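You operate a simulated robot arm through the tools that you are given. There is no shell and no other tool.

Carry out the task below with a simulated two-armed robot. There is one attempt and no reset: what you move stays moved.

TASK
Pack the gap under the capping piece with the packer that the gauge calls for.
Fine: slacken the bridge screw first and tighten it after. Where these are worked on the way, their far stop is far enough and under half their travel is too little: bridge screw.

It is judged by the outcome, as a careful person would: the job done as asked, and still so three seconds after it is handed in. It fails if anything else is knocked over, pushed out of place, dropped, spilled or broken.

THE ROBOT
Two 7-joint arms with two-finger parallel grippers on one trunk that stands fixed in place. Base frame: the origin is at the foot of the trunk, x ahead of it, y to its left, z up; the work surface is at about z = 75. Readings come in cm, rad, newtons and seconds.
The left shoulder is at [5, 16.8, 113.2], the right one opposite. With the tool pointing down near the work surface each hand reaches from about 10 to 66 cm from the base axis, measured 20 degrees to its own side. Payload 1.57 kg a hand.
The TCP of each hand is the grasp point between the finger pads, 3 cm short of the fingertips. In the tool frame z runs along the fingers and y along their closing line. Largest opening 8 cm; finger width 1.7, thickness 1.2; the body of the gripper, 4 by 8.2 cm, starts 8 cm behind the TCP.
Orientation is told as [roll, pitch, yaw] about the base's x, y, z axes, in that order, counted from this pose: with the fingers straight down and closing along the base's y, the tool's x points along the base's -x, its y along +y and its z along -z.

THE INTERFACE
- The arms move only by the tool nudge_tool. It takes "left_targets", "right_targets" or both (then of equal length, played together; a hand with none holds still); each is a list of rows, each a list of 3 entries, a list of its own where there are three numbers: the turn, a rotation vector about the tool's x, y, z in units of 6 degrees (1.0 is 6 degrees), then the shift along the tool's x, y, z in units of 50 mm (1.0 is 50 mm), then the closure, from 0 (fully open) to 1 (shut). In form: [[[rx, ry, rz], [x, y, z], gripper], ...]. A call has 1 to 20 rows; each row shifts and turns the commanded pose from where the row before left it, along the tool's axes as they then stand. A call with a number of a shift or a turn outside -1 to 1 is refused whole. Each row takes 0.2 s and may step no farther than 5 cm and 0.15 rad from the row before; otherwise, or with a gripper value out of range, the whole call is refused. A pose out of reach is approached as far as the arm can. The call stops where the force on the tool passes 40 N (or 10 N more than at its start, if that is more) or the arm is blocked; 0.2 s more then pass. Each finger travels about 4.5 cm/s and halts on what it meets, pressing with about 41 N; the grip force reading is that of the motor and also rises with nothing between the fingers. The clock runs only during rows and for 0.2 s after the last one: add rows that do not move to give the fingers time. The reply holds the time, the measured pose of the TCP, the force on the tool along the base axes, the opening and the grip force, in the units named above and with some noise, with the torque about the TCP (base axes, N m) and any sound that the robot's microphone picked up.
- Cameras (640 x 400 px; columns grow to the right, rows downward): "scene" is now at [11.64, -4.39, 134.71]; the picture's right is [-0.51, -0.86, 0.00], its down [-0.45, 0.27, -0.85] and it looks along [0.73, -0.43, -0.52] (base axes); focal length 271 px, centre (320, 200). "left" rides on the left gripper at [7.2, 0.7, -12.2] in its tool frame; the picture's right is [-0.09, 1.00, 0.00], its down [-0.84, -0.08, -0.54] and it looks along [-0.54, -0.05, 0.84] (tool axes); focal length 238 px, centre (320, 200). "right" rides on the right gripper at [7.2, -0.7, -12.2] in its tool frame; the picture's right is [0.09, 1.00, 0.00], its down [-0.84, 0.08, -0.54] and it looks along [-0.54, 0.05, 0.84] (tool axes); focal length 238 px, centre (320, 200). There is no depth. A picture from a camera that has moved, and an enlarged one, comes with that camera's place and axes in the base frame and with its lens.
- grab_frame(camera): a new picture of that camera. It takes no simulated time.
- slide_trunk(by): slides the trunk up (or, below 0, down) by that many cm; the arms and the scene camera ride with it, the base frame stays. It gives what a move gives, with no picture.
- aim_head(pan, tilt): turns the head with the scene camera to pan (to the left, within 1.396 rad either way) and tilt (down, from -0.506 to 1.204), counted from straight ahead of the robot. It gives what a move gives.
- zoom(camera, box): a new picture of the part [left, top, right, bottom] of that camera's present view, enlarged. It takes no simulated time.
- hand_in(): hands the job in; it is judged then, once.

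Nothing tells you positions but the pictures and the camera data. Unless the task says otherwise, let go and move clear before handing in.

The tools are called after "Request:" as name(argument=value, ...) on one line, values as JSON. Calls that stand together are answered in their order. nudge_tool: Moves the arms, as the interface text tells. Its arguments: {"type":"object","properties":{"left_targets":{"type":"array","items":{"type":"array"}},"right_targets":{"type":"array","items":{"type":"array"}}},"required":[]} The other tools are called the same way: slide_trunk (by) slides the trunk up or down; aim_head (pan, tilt) turns the head that bears the scene camera; grab_frame (camera) takes a picture; zoom (camera, box) takes an enlarged picture of a part of a camera's view; hand_in () hands the job in.

At the start:

```text
clock: 0.0
left_eef_pos: [41.16, -0.25, 119.18]
left_orientation: [0.0, -0.002, 0.0]
left_ft_force: [-0.6, 0.5, 0.7]
left_ft_torque: [0.01, 0.0, -0.01]
left_finger_gap: 7.99
left_gripper_force: 0.0
right_eef_pos: [27.39, -30.71, 113.29]
right_orientation: [0.001, -0.001, 0.0]
right_ft_force: [0.3, -0.4, -0.2]
right_ft_torque: [0.01, 0.0, -0.01]
right_finger_gap: 8.0
right_gripper_force: 0.1
trunk travel left (down, up): [-30.0, 14.3]
head pan, tilt: [-0.534, 0.55]
```

scene: 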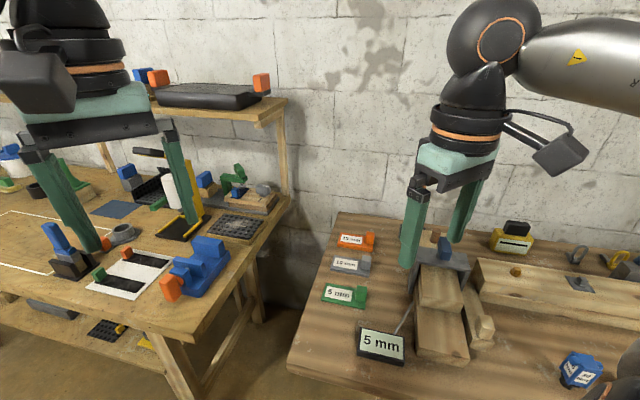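
right: 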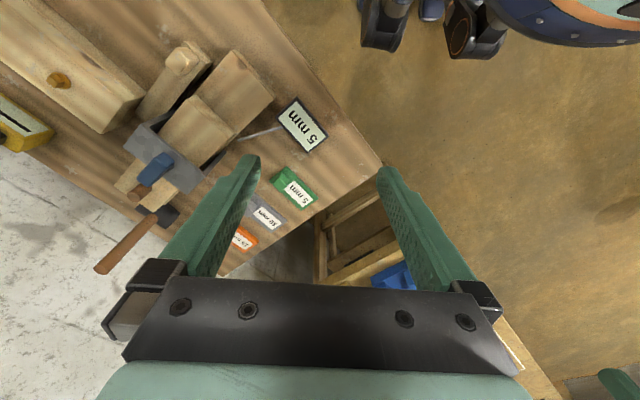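
left: 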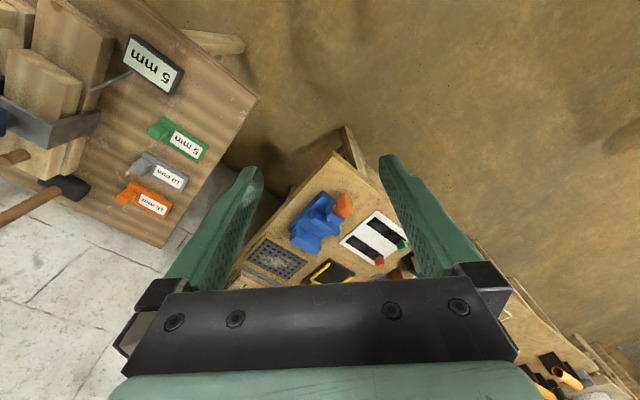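

I see a right-hand bench with a bridge clamp over wooden blocks, a gauge sign reading 5 mm, and three packers (green 5, grey 10, orange 15). I'll look closer before moving.

Request:
zoom(camera="scene", box=[300, 200, 520, 390])

Request:
zoom(camera="right", box=[60, 20, 340, 280])

Request:
zoom(camera="left", box=[0, 0, 260, 250])

```text
2.11 times, centred on (410, 295) of scene
camera zoom: at [11.64, -4.39, 134.71], right [-0.51, -0.86, 0.0], down [-0.45, 0.27, -0.85], along [0.73, -0.43, -0.52], focal length 571 px, centre (130, 0)
```

zoom: 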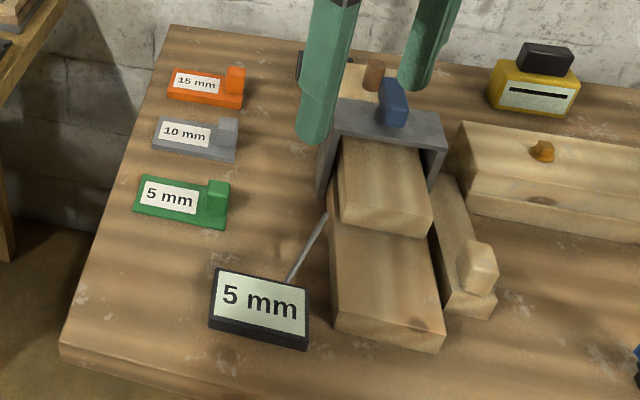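

```text
1.54 times, centred on (200, 150) of right
camera zoom: at [20.1, -31.36, 125.4], right [-0.09, 1.0, 0.0], down [0.84, 0.08, 0.54], along [0.54, 0.05, -0.84], focal length 367 px, centre (505, 277)
```

zoom: 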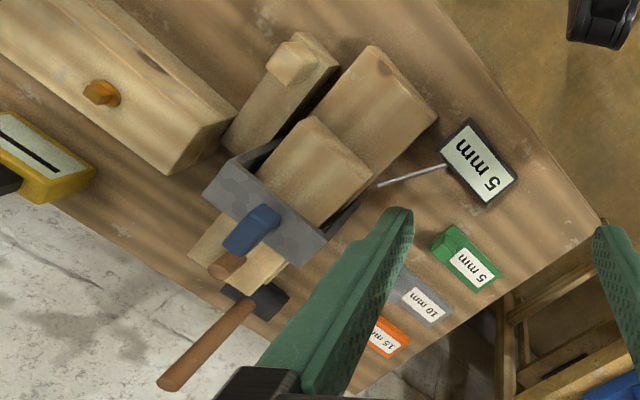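

```text
1.60 times, centred on (130, 125) of left
camera zoom: at [33.84, 0.31, 131.43], right [0.09, 1.0, 0.0], down [0.84, -0.08, 0.54], along [0.54, -0.05, -0.84], focal length 381 px, centre (624, 320)
```

zoom: 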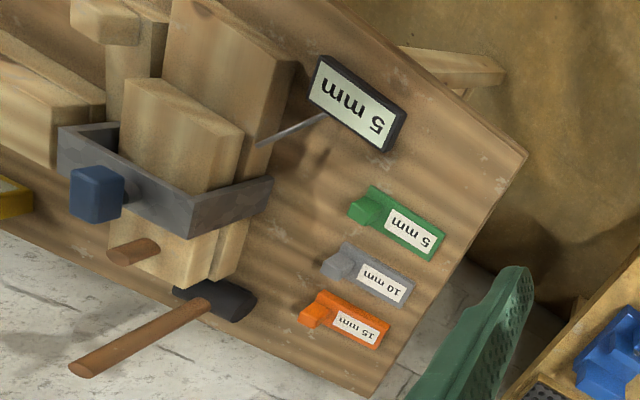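

The gauge reads 5 mm, so the green packer is probably right, and the blue T-knob on the grey bridge looks like the bridge screw. I'll aim the head at the fixture and shift the right hand to see better.

Request:
aim_head(pan=-0.85, tilt=0.7)

Request:
nudge_tool(right_targets=[[[0, 0, 0], [0, -0.6, 0], 0], [[0, 0, 0], [0, -0.6, 0], 0], [[0, 0, 0], [0.5, -0.5, 0], 0], [[0, 0, 0], [0.5, 0, 0], 0], [[0, 0, 0], [0, 0, 0], 0]])

Request:
grab_frame(camera="scene")

Request:
grab_frame(camera="right")

```text
clock: 0.8
left_eef_pos: [41.12, -0.29, 119.16]
left_orientation: [0.001, -0.003, 0.0]
left_ft_force: [-0.4, -0.5, 0.1]
left_ft_torque: [0.01, -0.01, 0.01]
left_finger_gap: 8.01
left_gripper_force: 0.0
right_eef_pos: [27.38, -30.58, 113.23]
right_orientation: [-0.001, -0.001, -0.001]
right_ft_force: [-0.7, -0.7, -0.6]
right_ft_torque: [0.01, -0.05, -0.01]
right_finger_gap: 8.01
right_gripper_force: 0.0
trunk travel left (down, up): [-30.0, 14.3]
head pan, tilt: [-0.85, 0.7]
```

```text
clock: 2.0
left_eef_pos: [41.08, -0.27, 119.31]
left_orientation: [0.0, -0.001, 0.001]
left_ft_force: [-0.5, -0.5, -0.5]
left_ft_torque: [-0.02, 0.01, -0.01]
left_finger_gap: 7.99
left_gripper_force: 0.1
right_eef_pos: [22.37, -39.12, 113.35]
right_orientation: [0.0, 0.0, 0.001]
right_ft_force: [0.9, -0.3, 0.3]
right_ft_torque: [0.02, 0.0, 0.03]
right_finger_gap: 7.98
right_gripper_force: 0.1
trunk travel left (down, up): [-30.0, 14.3]
head pan, tilt: [-0.85, 0.7]
```

```text
taken
camera scene: at [9.51, -6.19, 133.39], right [-0.75, -0.66, 0.0], down [-0.43, 0.48, -0.76], along [0.5, -0.57, -0.64], focal length 271 px, centre (320, 200)
```

scene: 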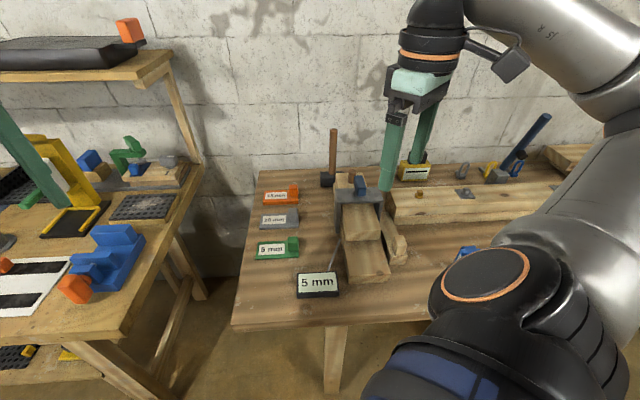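

```text
taken
camera right: at [15.19, -39.78, 125.53], right [-0.09, 1.0, 0.0], down [0.84, 0.08, 0.54], along [0.54, 0.05, -0.84], focal length 238 px, centre (320, 200)
```

right: 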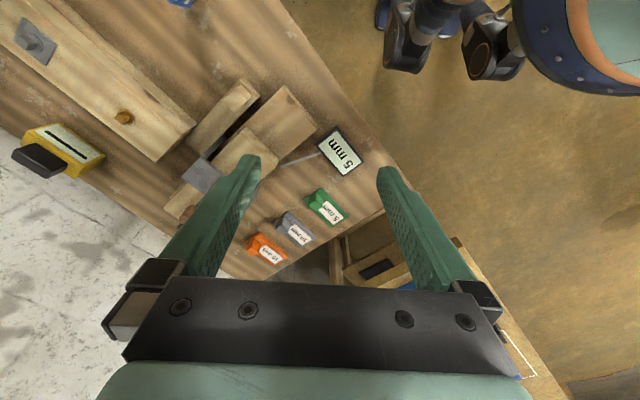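

The fixture is clear in the scene view now; zooming in on it.

Request:
zoom(camera="scene", box=[290, 150, 430, 290])

Request:
zoom(camera="scene", box=[230, 170, 350, 310])

Request:
zoom(camera="right", box=[160, 70, 360, 270])

```text
2.86 times, centred on (360, 220) of scene
camera zoom: at [9.51, -6.19, 133.39], right [-0.75, -0.66, 0.0], down [-0.43, 0.48, -0.76], along [0.5, -0.57, -0.64], focal length 774 px, centre (206, 143)
```

zoom: 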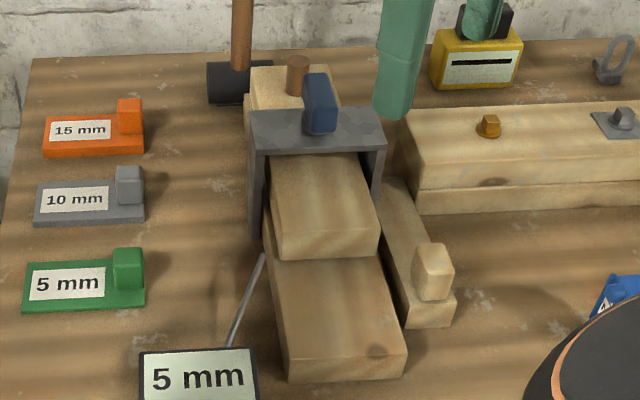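

```text
2.86 times, centred on (290, 240) of scene
camera zoom: at [9.51, -6.19, 133.39], right [-0.75, -0.66, 0.0], down [-0.43, 0.48, -0.76], along [0.5, -0.57, -0.64], focal length 774 px, centre (406, 86)
```

zoom: 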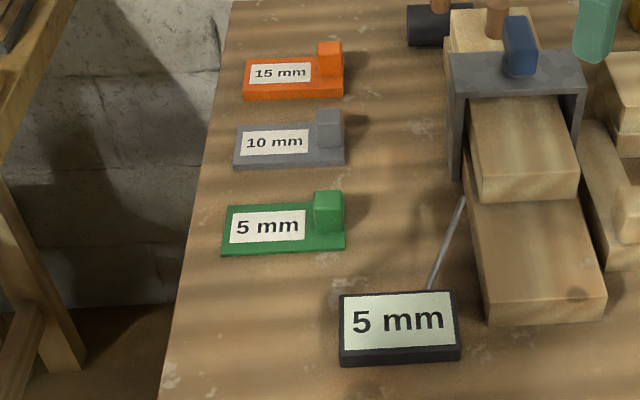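

```text
2.00 times, centred on (260, 170) of right
camera zoom: at [15.19, -39.78, 125.53], right [-0.09, 1.0, 0.0], down [0.84, 0.08, 0.54], along [0.54, 0.05, -0.84], focal length 477 px, centre (440, 260)
```

zoom: 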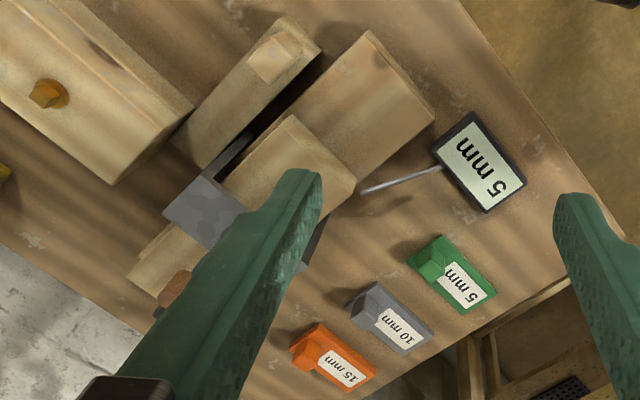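

To see the gap under the cap from the side I'll lift both hands, then lower the trunk so the head camera looks at the fixture at a flatter angle.

Request:
nudge_tool(left_targets=[[[0, 0, 0], [0, 0, -0.6], 0], [[0, 0, 0], [0, 0, -0.6], 0], [[0, 0, 0], [0, 0, -0.6], 0], [[0, 0, 0], [0, 0, -0.6], 0], [[0, 0, 0], [0, 0, -0.6], 0], [[0, 0, 0], [0, 0, -0.6], 0]], right_targets=[[[0, 0, 0], [0, -0.5, -0.6], 0], [[0, 0, 0], [0, -0.5, -0.6], 0], [[0, 0, 0], [0, -0.5, -0.6], 0], [[0, 0, 0], [0, -0.5, -0.6], 0], [[0, 0, 0], [0, -0.5, -0.6], 0], [[0, 0, 0], [0, 0, -0.6], 0]])

Request:
grab_frame(camera="scene")

Request:
grab_frame(camera="right")

Request:
grab_frame(camera="left")

```text
clock: 3.4
left_eef_pos: [38.79, 1.08, 131.31]
left_orientation: [-0.003, -0.004, 0.0]
left_ft_force: [0.9, 0.1, 0.1]
left_ft_torque: [-0.02, 0.02, 0.0]
left_finger_gap: 7.99
left_gripper_force: 0.0
left hand out of reach, approached as far as the arm can: row 4, 5, 6
right_eef_pos: [24.36, -43.43, 124.11]
right_orientation: [0.0, 0.001, -0.002]
right_ft_force: [1.0, 1.4, 1.1]
right_ft_torque: [0.0, 0.04, 0.02]
right_finger_gap: 8.01
right_gripper_force: 0.1
right hand out of reach, approached as far as the arm can: row 3, 4, 5, 6
trunk travel left (down, up): [-30.0, 14.3]
head pan, tilt: [-0.85, 0.7]
```

```text
taken
camera scene: at [9.61, -6.06, 133.4], right [-0.75, -0.66, 0.0], down [-0.43, 0.48, -0.77], along [0.5, -0.58, -0.64], focal length 271 px, centre (320, 200)
```

scene: 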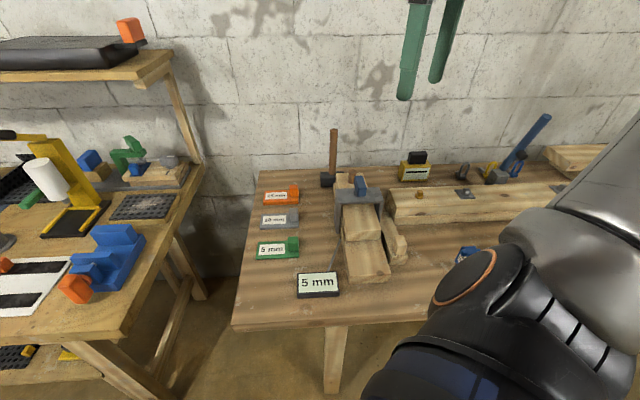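

```text
taken
camera right: at [17.13, -44.1, 136.28], right [-0.09, 1.0, 0.0], down [0.84, 0.08, 0.54], along [0.54, 0.05, -0.84], focal length 238 px, centre (320, 200)
```

right: 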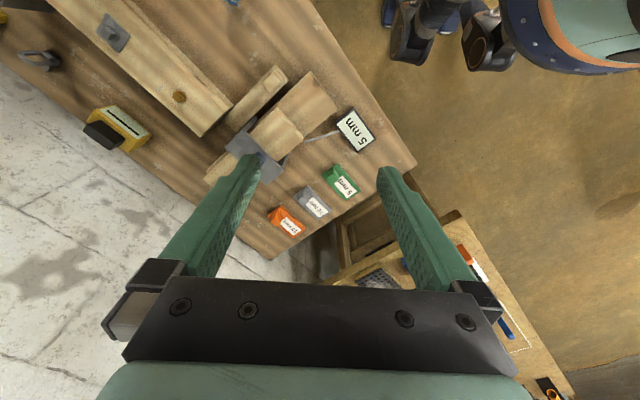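

```text
taken
camera left: at [31.63, 1.82, 143.52], right [0.09, 1.0, 0.0], down [0.83, -0.08, 0.55], along [0.54, -0.05, -0.84], focal length 238 px, centre (320, 200)
```

left: 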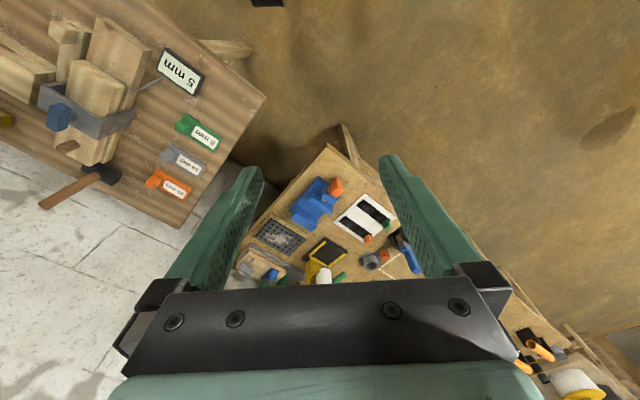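

Request:
slide_trunk(by=-10)

Request:
grab_frame(camera="scene")

Request:
grab_frame(camera="right")

```text
clock: 4.7
left_eef_pos: [38.77, 1.08, 121.36]
left_orientation: [-0.001, -0.003, 0.0]
left_ft_force: [-0.3, 0.2, 0.2]
left_ft_torque: [0.0, 0.03, 0.02]
left_finger_gap: 7.98
left_gripper_force: 0.1
right_eef_pos: [24.18, -43.47, 114.08]
right_orientation: [0.0, -0.002, -0.001]
right_ft_force: [0.2, 0.9, 0.4]
right_ft_torque: [-0.01, -0.01, 0.03]
right_finger_gap: 8.02
right_gripper_force: 0.1
trunk travel left (down, up): [-20.0, 24.3]
head pan, tilt: [-0.85, 0.7]
```

```text
taken
camera scene: at [9.51, -6.19, 123.4], right [-0.75, -0.66, 0.0], down [-0.42, 0.48, -0.77], along [0.5, -0.57, -0.64], focal length 271 px, centre (320, 200)
```

scene: 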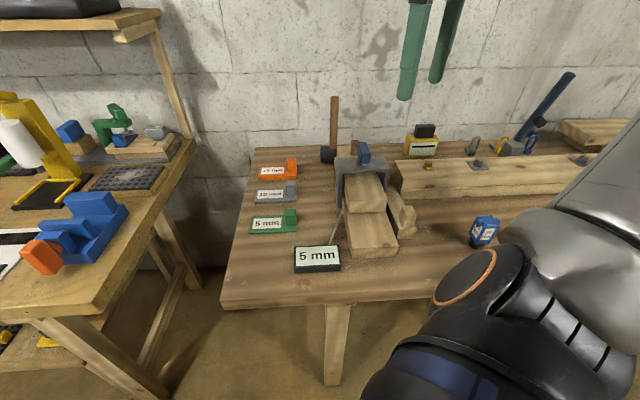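

```text
taken
camera right: at [17.01, -44.24, 126.23], right [-0.09, 1.0, 0.0], down [0.84, 0.08, 0.54], along [0.54, 0.05, -0.84], focal length 238 px, centre (320, 200)
```

right: 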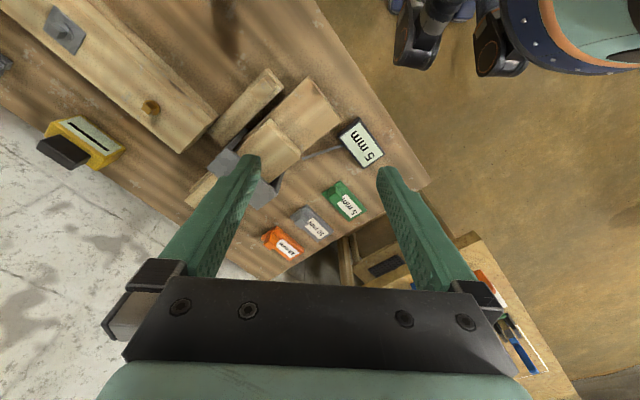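

Request:
zoom(camera="scene", box=[310, 130, 430, 270])

Request:
zoom(camera="scene", box=[325, 145, 405, 195])

Request:
zoom(camera="scene", box=[325, 190, 405, 250])

```text
2.86 times, centred on (370, 200) of scene
camera zoom: at [9.51, -6.19, 123.4], right [-0.75, -0.66, 0.0], down [-0.42, 0.48, -0.77], along [0.5, -0.57, -0.64], focal length 774 px, centre (177, 200)
```

zoom: 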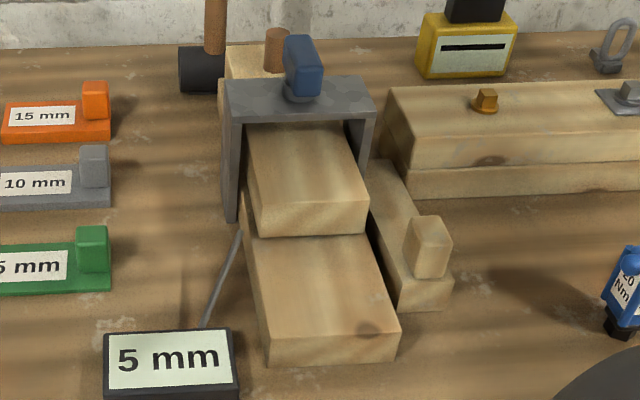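

```text
8.00 times, centred on (365, 170) of scene
camera zoom: at [9.51, -6.19, 123.4], right [-0.75, -0.66, 0.0], down [-0.42, 0.48, -0.77], along [0.5, -0.57, -0.64], focal length 2168 px, centre (-40, 440)
```

zoom: 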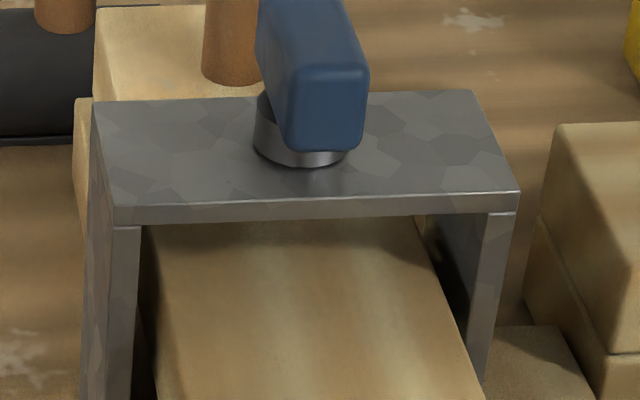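

```text
6.67 times, centred on (365, 220) of scene
camera zoom: at [9.51, -6.19, 123.4], right [-0.75, -0.66, 0.0], down [-0.42, 0.48, -0.77], along [0.5, -0.57, -0.64], focal length 1807 px, centre (20, 67)
```

zoom: 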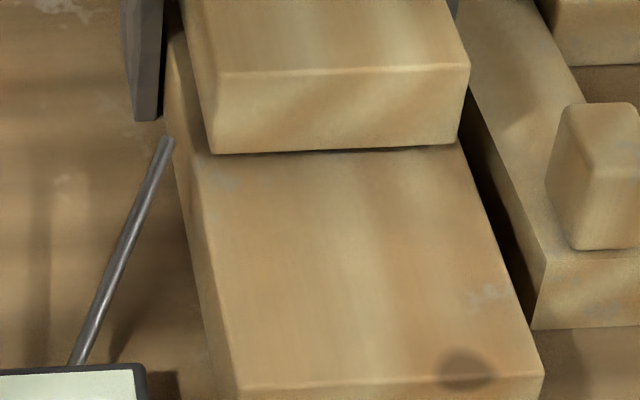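

Request:
aim_head(pan=-0.95, tilt=0.6)

Request:
slide_trunk(by=-6)

Request:
grab_frame(camera="scene")

```text
clock: 5.4
left_eef_pos: [38.78, 1.05, 121.34]
left_orientation: [-0.002, -0.004, 0.001]
left_ft_force: [0.3, 0.7, 0.4]
left_ft_torque: [-0.03, -0.03, 0.02]
left_finger_gap: 7.98
left_gripper_force: 0.0
right_eef_pos: [24.36, -43.49, 114.17]
right_orientation: [-0.001, 0.0, -0.001]
right_ft_force: [-0.3, 0.1, -0.2]
right_ft_torque: [0.0, 0.01, 0.0]
right_finger_gap: 8.03
right_gripper_force: 0.0
trunk travel left (down, up): [-20.0, 24.3]
head pan, tilt: [-0.949, 0.6]
```

```text
clock: 6.4
left_eef_pos: [38.77, 1.05, 115.37]
left_orientation: [-0.002, -0.004, 0.001]
left_ft_force: [-1.0, 0.6, 0.0]
left_ft_torque: [-0.01, 0.01, -0.02]
left_finger_gap: 8.04
left_gripper_force: 0.0
right_eef_pos: [24.29, -43.59, 108.11]
right_orientation: [-0.001, -0.001, -0.003]
right_ft_force: [0.6, -0.5, 0.0]
right_ft_torque: [0.0, -0.01, -0.01]
right_finger_gap: 8.0
right_gripper_force: 0.1
trunk travel left (down, up): [-14.0, 30.3]
head pan, tilt: [-0.949, 0.6]
```

```text
taken
camera scene: at [9.05, -6.99, 118.26], right [-0.81, -0.58, 0.0], down [-0.33, 0.46, -0.83], along [0.48, -0.67, -0.56], focal length 271 px, centre (320, 200)
```

scene: 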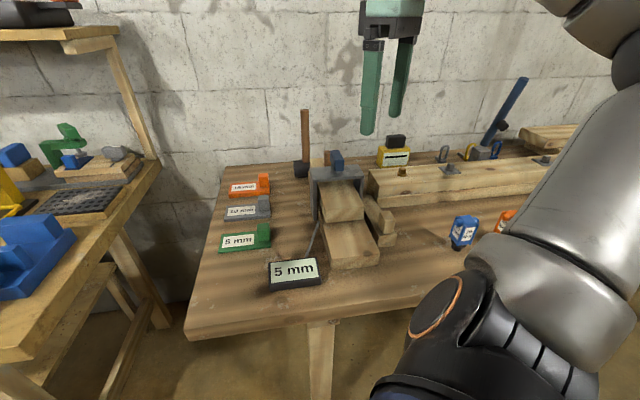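

Request:
zoom(camera="scene", box=[300, 140, 400, 200])

Request:
zoom(camera="scene", box=[310, 190, 400, 270])

Request:
zoom(camera="scene", box=[210, 165, 330, 290])

```text
6.40 times, centred on (350, 170) of scene
camera zoom: at [9.05, -6.99, 118.26], right [-0.81, -0.58, 0.0], down [-0.33, 0.46, -0.83], along [0.48, -0.67, -0.56], focal length 1734 px, centre (128, 392)
```

zoom: 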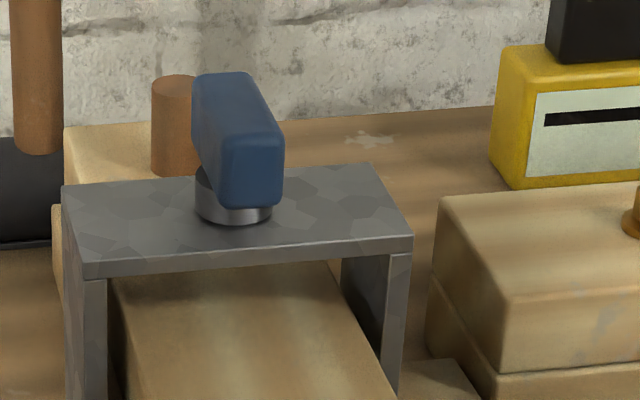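

```text
5.00 times, centred on (355, 230) of scene
camera zoom: at [9.05, -6.99, 118.26], right [-0.81, -0.58, 0.0], down [-0.33, 0.46, -0.83], along [0.48, -0.67, -0.56], focal length 1355 px, centre (145, 50)
```

zoom: 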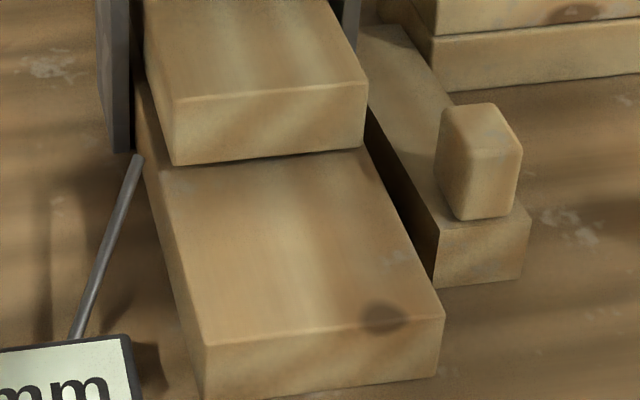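

```text
3.20 times, centred on (270, 228) of scene
camera zoom: at [9.05, -6.99, 118.26], right [-0.81, -0.58, 0.0], down [-0.33, 0.46, -0.83], along [0.48, -0.67, -0.56], focal length 867 px, centre (480, 112)
```

zoom: 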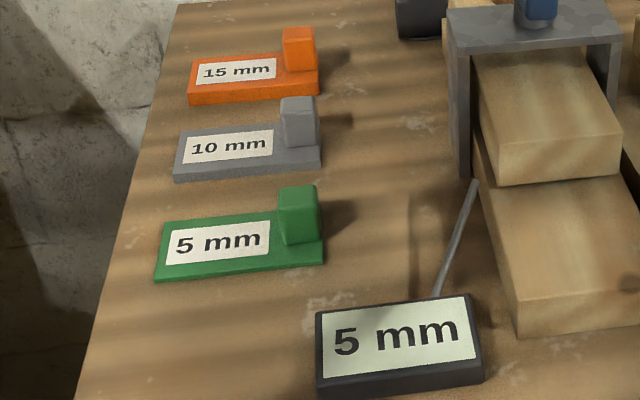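

Request:
zoom(camera="scene", box=[330, 205, 392, 235])

Request:
zoom(camera="scene", box=[320, 190, 350, 230])

Request:
zoom(camera="left", box=[20, 0, 220, 200])

```text
10.32 times, centred on (361, 220) of scene
camera zoom: at [9.05, -6.99, 118.26], right [-0.81, -0.58, 0.0], down [-0.33, 0.46, -0.83], along [0.48, -0.67, -0.56], focal length 2798 px, centre (-103, -6)
```

zoom: 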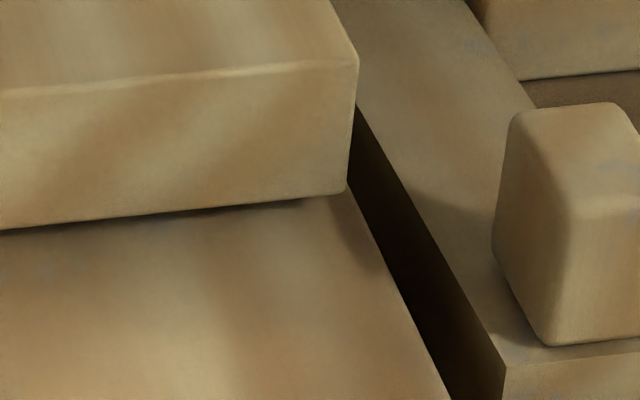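

```text
10.00 times, centred on (335, 210) of scene
camera zoom: at [9.05, -6.99, 118.26], right [-0.81, -0.58, 0.0], down [-0.33, 0.46, -0.83], along [0.48, -0.67, -0.56], focal length 2710 px, centre (170, 100)
```

zoom: 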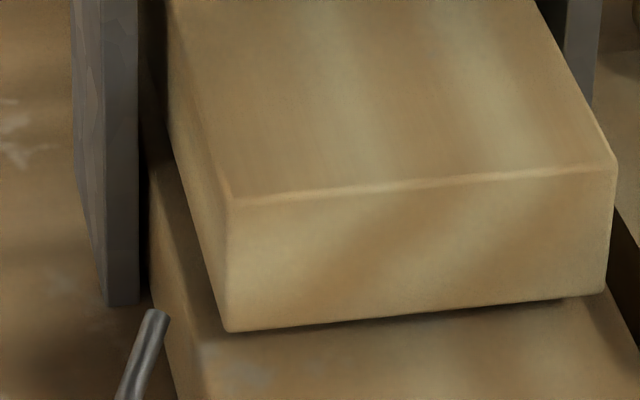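

```text
2.00 times, centred on (120, 100) of left
camera zoom: at [31.53, 1.66, 127.53], right [0.09, 1.0, 0.0], down [0.83, -0.08, 0.55], along [0.54, -0.05, -0.84], focal length 477 px, centre (720, 400)
```

zoom: 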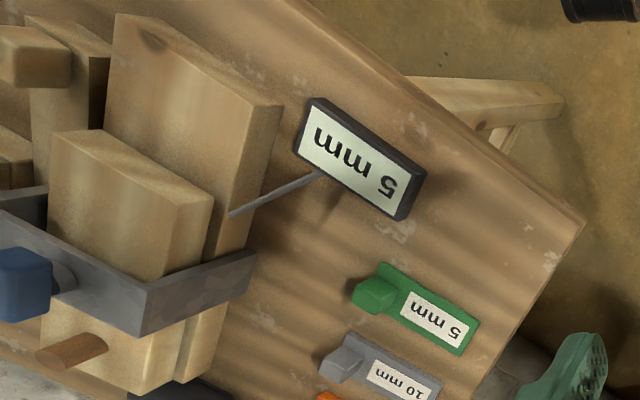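

The cap floats over the base block with a thin gap open toward the robot side; the green 5 mm packer looks right. I'll turn the right hand to face along the fixture and look in with its camera.

Request:
nudge_tool(right_targets=[[[0, 0, 1], [0, 0, 0], 0], [[0, 0, 1], [0, 0, 0], 0], [[0, 0, 1], [0, 0, 0], 0], [[0, 0, 1], [0, 0, 0], 0], [[0, 0, 1], [0, 0, 0], 0], [[0, 0, 1], [0, 0, 0], 0], [[0, 0, 1], [0, 0, 0], 0], [[0, 0, 0.8], [0, 0, 0], 0], [[0, -1, 0], [0, 0, 0], 0], [[0, -1, 0], [0, 0, 0], 0], [[0, -1, 0], [0, 0, 0], 0], [[0, -1, 0], [0, 0, 0], 0], [[0, 0, 0], [0, 0, 0], 0]])

Request:
grab_frame(camera="right")

Request:
grab_frame(camera="scene")

```text
clock: 9.2
left_eef_pos: [38.85, 1.01, 115.42]
left_orientation: [-0.002, -0.003, 0.001]
left_ft_force: [-0.3, -0.5, -0.5]
left_ft_torque: [0.0, 0.0, -0.01]
left_finger_gap: 7.99
left_gripper_force: 0.1
right_eef_pos: [24.39, -43.62, 108.19]
right_orientation: [0.003, -0.422, -0.818]
right_ft_force: [-0.2, -0.4, -0.1]
right_ft_torque: [-0.03, 0.01, -0.01]
right_finger_gap: 8.04
right_gripper_force: 0.0
trunk travel left (down, up): [-14.0, 30.3]
head pan, tilt: [-0.949, 0.6]
```

```text
taken
camera right: at [15.96, -35.63, 116.21], right [0.67, 0.74, -0.04], down [0.43, -0.34, 0.84], along [0.61, -0.58, -0.55], focal length 238 px, centre (320, 200)
```

right: 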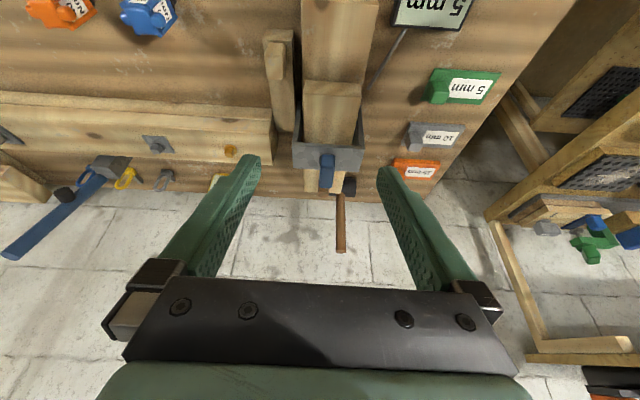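

```text
taken
camera scene: at [9.05, -7.0, 118.26], right [-0.81, -0.58, 0.0], down [-0.33, 0.46, -0.83], along [0.48, -0.67, -0.56], focal length 271 px, centre (320, 200)
```

scene: 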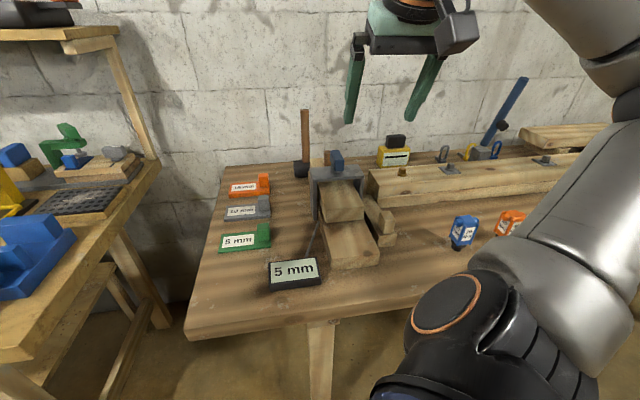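

The hand is now aligned with the fixture axis. Zooming in on the screw knob and the gap.

Request:
zoom(camera="right", box=[280, 90, 380, 210])

Request:
zoom(camera="right", box=[260, 0, 520, 200])

```text
3.33 times, centred on (330, 150) of right
camera zoom: at [15.96, -35.63, 116.21], right [0.67, 0.74, -0.04], down [0.43, -0.34, 0.84], along [0.61, -0.58, -0.55], focal length 794 px, centre (287, 367)
```

zoom: 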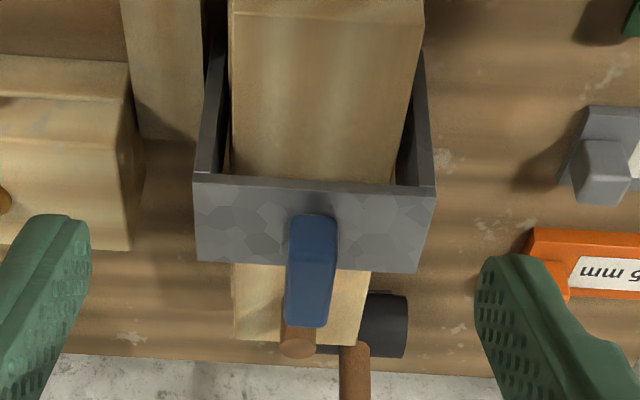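

```text
2.00 times, centred on (390, 100) of right
camera zoom: at [15.96, -35.63, 116.21], right [0.67, 0.74, -0.04], down [0.43, -0.34, 0.84], along [0.61, -0.58, -0.55], focal length 477 px, centre (180, 400)
```

zoom: 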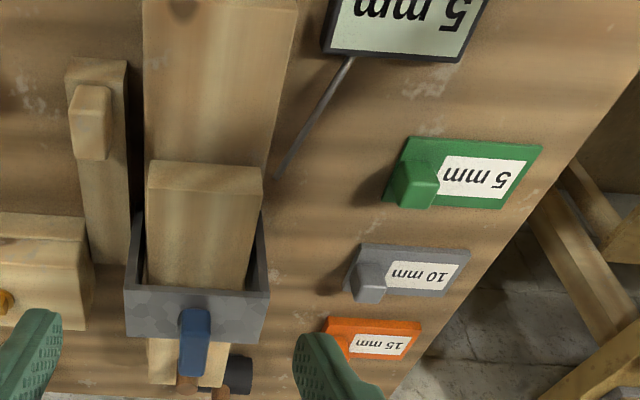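

The knob is a blue bar (about 5 × 2.2 cm), centred near (40, -57.4) with its top at z ≈ 91, lying along the fixture axis. I'll straighten the tool and move above it.

Request:
nudge_tool(right_targets=[[[0, 1, 0], [0, 0, 0], 0], [[0, 1, 0], [0, 0, 0], 0], [[0, 1, 0], [0, 0, 0], 0], [[0, 1, 0], [0, 0, 0], 0], [[0, 0, 0], [-0.6, 0, 0], 0], [[0, 0, 0], [-0.6, 0.1, 0], 0], [[0, 0, 0], [-0.6, 0.1, 0], 0], [[0, 0, 0], [-0.6, 0.1, 0], 0], [[0, 0, 0], [-0.6, 0.126, 0], 0], [[0, 0, 0], [-0.6, 0, 0], 0], [[0, 0, 0], [-0.57, 0, 0], 0], [[0, 0, 0], [0, 0, 0.2], 0], [[0, 0, 0], [0, 0, 0], 0]])

Request:
grab_frame(camera="right")

Request:
grab_frame(camera="scene")

```text
clock: 12.0
left_eef_pos: [38.89, 1.16, 115.34]
left_orientation: [-0.001, -0.005, 0.001]
left_ft_force: [-0.5, -1.0, 0.9]
left_ft_torque: [0.03, -0.01, 0.0]
left_finger_gap: 8.01
left_gripper_force: 0.0
right_eef_pos: [39.51, -57.09, 106.65]
right_orientation: [-0.001, 0.0, -0.818]
right_ft_force: [-0.4, 0.5, 0.3]
right_ft_torque: [-0.02, 0.0, -0.01]
right_finger_gap: 8.01
right_gripper_force: 0.0
right hand out of reach, approached as far as the arm can: row 11
trunk travel left (down, up): [-14.0, 30.3]
head pan, tilt: [-0.949, 0.6]
```

```text
taken
camera right: at [34.08, -52.31, 118.79], right [0.66, 0.75, 0.0], down [0.63, -0.56, 0.54], along [0.41, -0.36, -0.84], focal length 238 px, centre (320, 200)
```

right: 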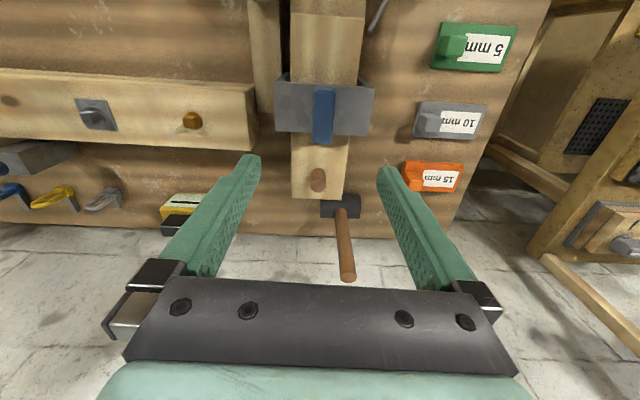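

```text
taken
camera scene: at [9.03, -7.0, 118.26], right [-0.81, -0.58, 0.0], down [-0.33, 0.46, -0.83], along [0.48, -0.67, -0.56], focal length 271 px, centre (320, 200)
```

scene: 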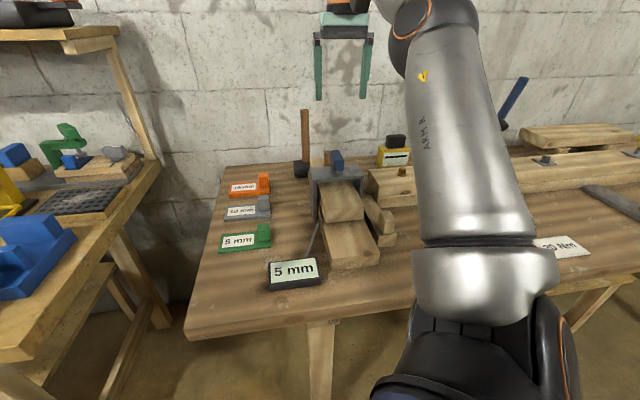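

Request:
zoom(camera="right", box=[260, 60, 390, 210])

Request:
zoom(camera="scene", box=[300, 140, 400, 200])

```text
2.67 times, centred on (325, 135) of right
camera zoom: at [34.08, -52.31, 118.79], right [0.66, 0.75, 0.0], down [0.63, -0.56, 0.54], along [0.41, -0.36, -0.84], focal length 636 px, centre (307, 373)
```

zoom: 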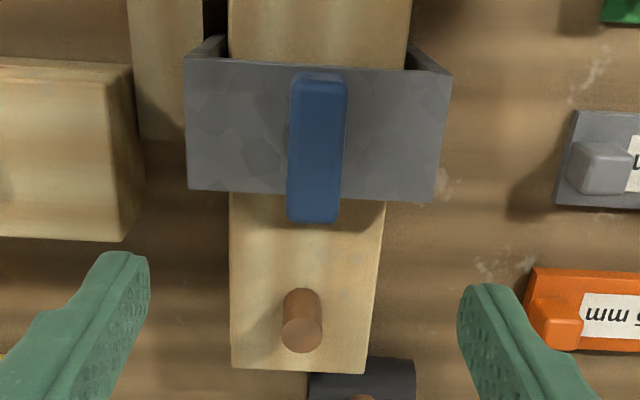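

```text
6.40 times, centred on (350, 170) of scene
camera zoom: at [9.03, -7.0, 118.26], right [-0.81, -0.58, 0.0], down [-0.33, 0.46, -0.83], along [0.48, -0.67, -0.56], focal length 1734 px, centre (128, 392)
```

zoom: 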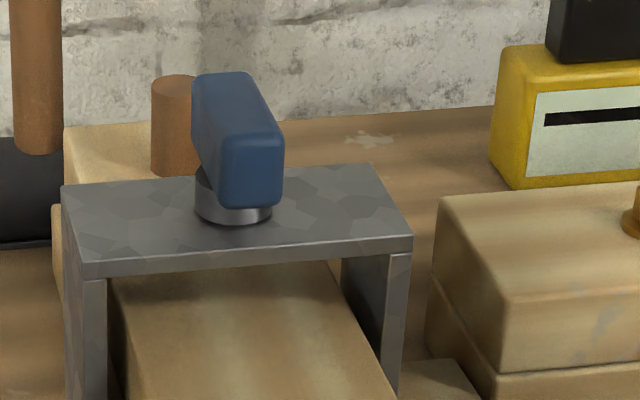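

Knob sits about 0.45 cm toward tool +y. I'll centre and descend partway, then look again.

Request:
nudge_tool(right_targets=[[[0, 0, 0], [0, 0.09, 0.4], 0], [[0, 0, 0], [0, 0, 0.5], 0], [[0, 0, 0], [0, 0, 0.5], 0], [[0, 0, 0], [0, 0, 0], 0]])

Request:
grab_frame(camera="right")

Request:
zoom(camera="scene", box=[290, 90, 410, 210])

```text
clock: 13.0
left_eef_pos: [38.77, 1.17, 115.34]
left_orientation: [-0.001, -0.003, -0.001]
left_ft_force: [0.1, -0.3, 0.0]
left_ft_torque: [-0.01, 0.03, -0.02]
left_finger_gap: 8.0
left_gripper_force: 0.1
right_eef_pos: [40.01, -56.66, 99.65]
right_orientation: [0.002, -0.002, -0.818]
right_ft_force: [0.4, -0.3, 0.7]
right_ft_torque: [0.02, -0.01, -0.02]
right_finger_gap: 8.01
right_gripper_force: 0.1
trunk travel left (down, up): [-14.0, 30.3]
head pan, tilt: [-0.949, 0.6]
```

```text
taken
camera right: at [34.52, -51.9, 111.83], right [0.66, 0.75, 0.0], down [0.63, -0.56, 0.54], along [0.41, -0.36, -0.84], focal length 238 px, centre (320, 200)
```

right: 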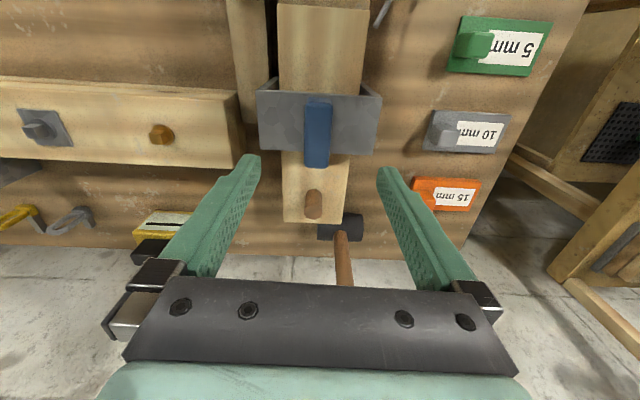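

```text
3.33 times, centred on (350, 150) of scene
camera zoom: at [9.05, -7.0, 118.26], right [-0.81, -0.58, 0.0], down [-0.33, 0.46, -0.83], along [0.48, -0.67, -0.56], focal length 903 px, centre (220, 367)
```

zoom: 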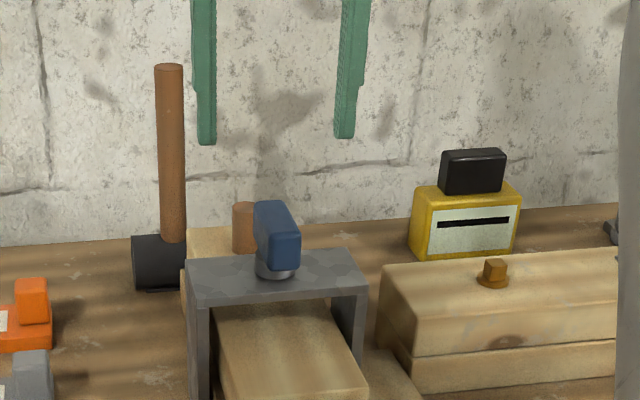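

Request:
zoom(camera="right", box=[270, 80, 370, 180])

Request:
zoom(camera="left", box=[0, 0, 160, 130])

```text
4.00 times, centred on (320, 130) of right
camera zoom: at [34.52, -51.9, 111.83], right [0.66, 0.75, 0.0], down [0.63, -0.56, 0.54], along [0.41, -0.36, -0.84], focal length 953 px, centre (320, 480)
```

zoom: 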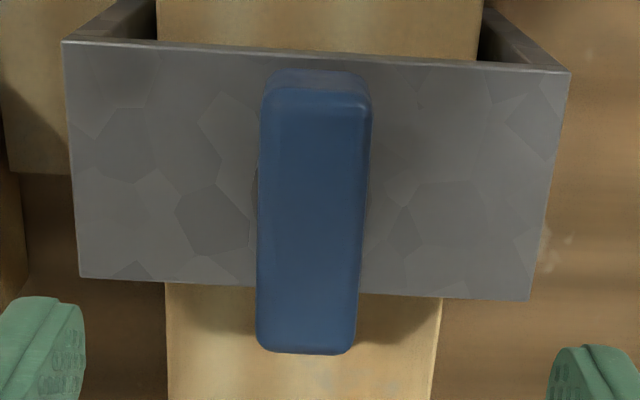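

```text
3.08 times, centred on (80, 65) of left
camera zoom: at [31.54, 1.64, 127.52], right [0.09, 1.0, 0.0], down [0.83, -0.08, 0.55], along [0.54, -0.05, -0.84], focal length 733 px, centre (1058, 615)
```

zoom: 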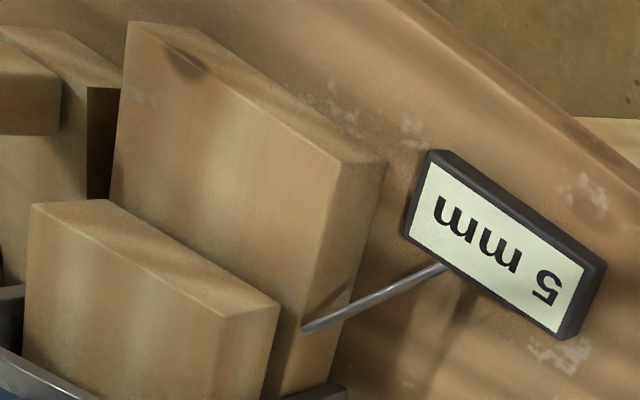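

I refined the knob centre to about (39.6, -56.5). Lining up, descending over it and closing.

Request:
nudge_tool(right_targets=[[[0, 0, 0], [0.08, -0.048, 0], 0], [[0, 0, 0], [0, 0, 0.5], 0], [[0, 0, 0], [0, 0, 0.5], 0], [[0, 0, 0], [0, 0, 0.4], 0], [[0, 0, 0], [0, 0, 0.18], 0], [[0, 0, 0], [0, 0, 0], 0]])

Request:
grab_frame(camera="right")

Request:
zoom(camera="scene", box=[290, 120, 390, 200])

```text
clock: 14.4
left_eef_pos: [38.77, 1.11, 115.38]
left_orientation: [-0.003, -0.004, 0.0]
left_ft_force: [0.9, 0.1, 1.0]
left_ft_torque: [-0.02, 0.02, -0.03]
left_finger_gap: 7.99
left_gripper_force: 0.1
right_eef_pos: [39.62, -56.66, 92.04]
right_orientation: [0.001, -0.002, -0.818]
right_ft_force: [-0.6, -0.3, 1.0]
right_ft_torque: [0.04, 0.01, -0.02]
right_finger_gap: 8.0
right_gripper_force: 0.1
trunk travel left (down, up): [-14.0, 30.3]
head pan, tilt: [-0.949, 0.6]
```

```text
taken
camera right: at [34.19, -51.95, 104.11], right [0.66, 0.75, 0.0], down [0.63, -0.56, 0.54], along [0.41, -0.36, -0.84], focal length 238 px, centre (320, 200)
```

right: 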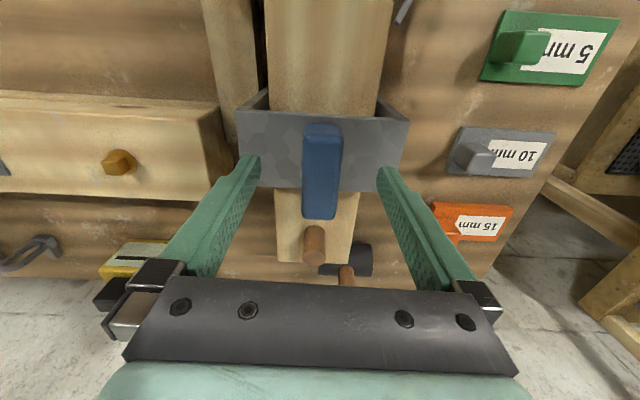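

```text
5.00 times, centred on (340, 160) of scene
camera zoom: at [9.05, -7.0, 118.26], right [-0.81, -0.58, 0.0], down [-0.33, 0.46, -0.83], along [0.48, -0.67, -0.56], focal length 1355 px, centre (220, 400)
```

zoom: 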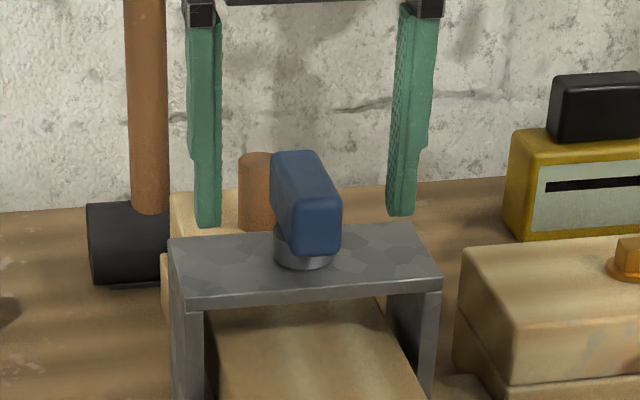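

Request:
nudge_tool(right_targets=[[[0, 0, 0], [0, 0, 0.06], 0.3], [[0, 0, 0], [0, 0, 0], 0.6], [[0, 0, 0], [0, 0, 0], 1], [[0, 0, 0], [0, 0, 0], 1], [[0, 0, 0], [0, 0, 0], 1], [[0, 0, 0], [0, 0, 0], 1]])

Request:
grab_frame(camera="right")

```text
clock: 15.8
left_eef_pos: [38.84, 1.16, 115.27]
left_orientation: [-0.001, -0.002, 0.0]
left_ft_force: [-0.3, -0.4, 0.3]
left_ft_torque: [0.0, 0.03, -0.01]
left_finger_gap: 8.02
left_gripper_force: 0.1
right_eef_pos: [39.68, -56.68, 91.64]
right_orientation: [0.001, -0.001, -0.82]
right_ft_force: [2.5, 3.5, -2.4]
right_ft_torque: [-0.11, -0.13, 0.27]
right_finger_gap: 2.41
right_gripper_force: 36.4
trunk travel left (down, up): [-14.0, 30.3]
head pan, tilt: [-0.949, 0.6]
```

```text
taken
camera right: at [34.27, -51.97, 103.78], right [0.66, 0.75, 0.0], down [0.63, -0.56, 0.54], along [0.41, -0.36, -0.84], focal length 238 px, centre (320, 200)
```

right: 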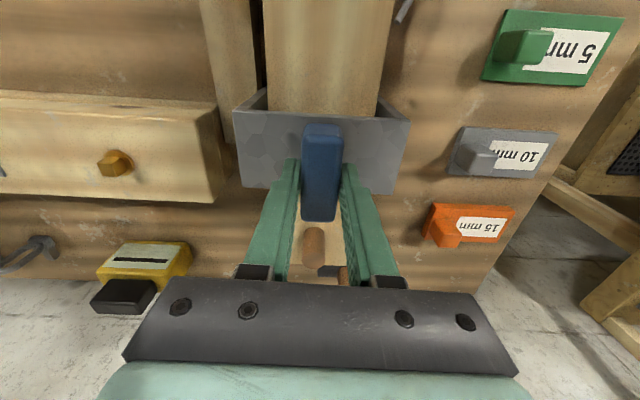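

The knob is gripped squarely. I'll try a small counter-clockwise turn to slacken, watching the torque.

Request:
nudge_tool(right_targets=[[[0, 0, -0.5], [0, 0, 0], 1], [[0, 0, -0.5], [0, 0, 0], 1], [[0, 0, -0.5], [0, 0, 0], 1], [[0, 0, -0.5], [0, 0, 0], 1], [[0, 0, 0], [0, 0, 0], 1]])

```text
clock: 17.0
left_eef_pos: [38.78, 1.14, 115.25]
left_orientation: [-0.001, -0.004, -0.001]
left_ft_force: [-0.3, -0.7, -0.3]
left_ft_torque: [-0.01, 0.0, 0.01]
left_finger_gap: 8.01
left_gripper_force: 0.0
right_eef_pos: [39.71, -56.69, 91.68]
right_orientation: [0.0, 0.001, -0.607]
right_ft_force: [0.2, 3.8, -0.3]
right_ft_torque: [-0.65, -0.82, -0.02]
right_finger_gap: 2.38
right_gripper_force: 35.8
trunk travel left (down, up): [-14.0, 30.3]
head pan, tilt: [-0.949, 0.6]
```

Request:
nudge_tool(right_targets=[[[0, 0, -0.7], [0, 0, 0], 1], [[0, 0, -0.7], [0, 0, 0], 1], [[0, 0, -0.7], [0, 0, 0], 1], [[0, 0, -0.7], [0, 0, 0], 1], [[0, 0, -0.7], [0, 0, 0], 1], [[0, 0, 0], [0, 0, 0], 1]])

Request:
grab_frame(camera="right")

Request:
zoom(camera="scene", box=[300, 130, 400, 230])

```text
clock: 18.2
left_eef_pos: [38.77, 1.13, 115.39]
left_orientation: [-0.001, -0.004, 0.0]
left_ft_force: [0.1, -0.4, -0.4]
left_ft_torque: [0.03, 0.0, 0.01]
left_finger_gap: 7.98
left_gripper_force: 0.0
right_eef_pos: [39.8, -56.49, 91.61]
right_orientation: [-0.011, 0.001, -0.286]
right_ft_force: [-8.1, -3.4, 9.0]
right_ft_torque: [1.19, -0.19, -0.01]
right_finger_gap: 2.37
right_gripper_force: 36.2
right hand out of reach, approached as far as the arm can: row 5
trunk travel left (down, up): [-14.0, 30.3]
head pan, tilt: [-0.949, 0.6]
stopped in row 5 (right hand): the force on the tool passed its limit at 49 N (the readings are from after the stop); the commanded pose is now the measured one
```

```text
taken
camera right: at [32.71, -55.1, 103.74], right [0.19, 0.98, -0.01], down [0.83, -0.16, 0.54], along [0.53, -0.11, -0.84], focal length 238 px, centre (320, 200)
```

right: 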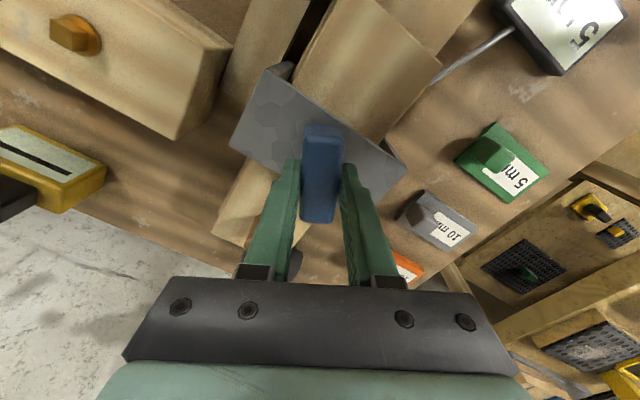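

```text
4.00 times, centred on (350, 180) of scene
camera zoom: at [8.92, -6.96, 118.27], right [-0.81, -0.58, 0.0], down [-0.33, 0.46, -0.83], along [0.48, -0.67, -0.56], focal length 1084 px, centre (200, 280)
```

zoom: 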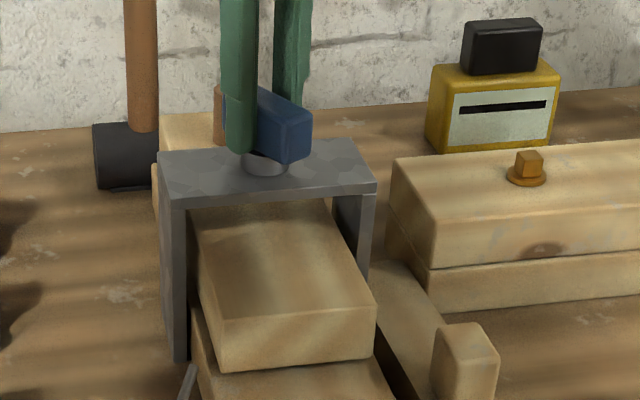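

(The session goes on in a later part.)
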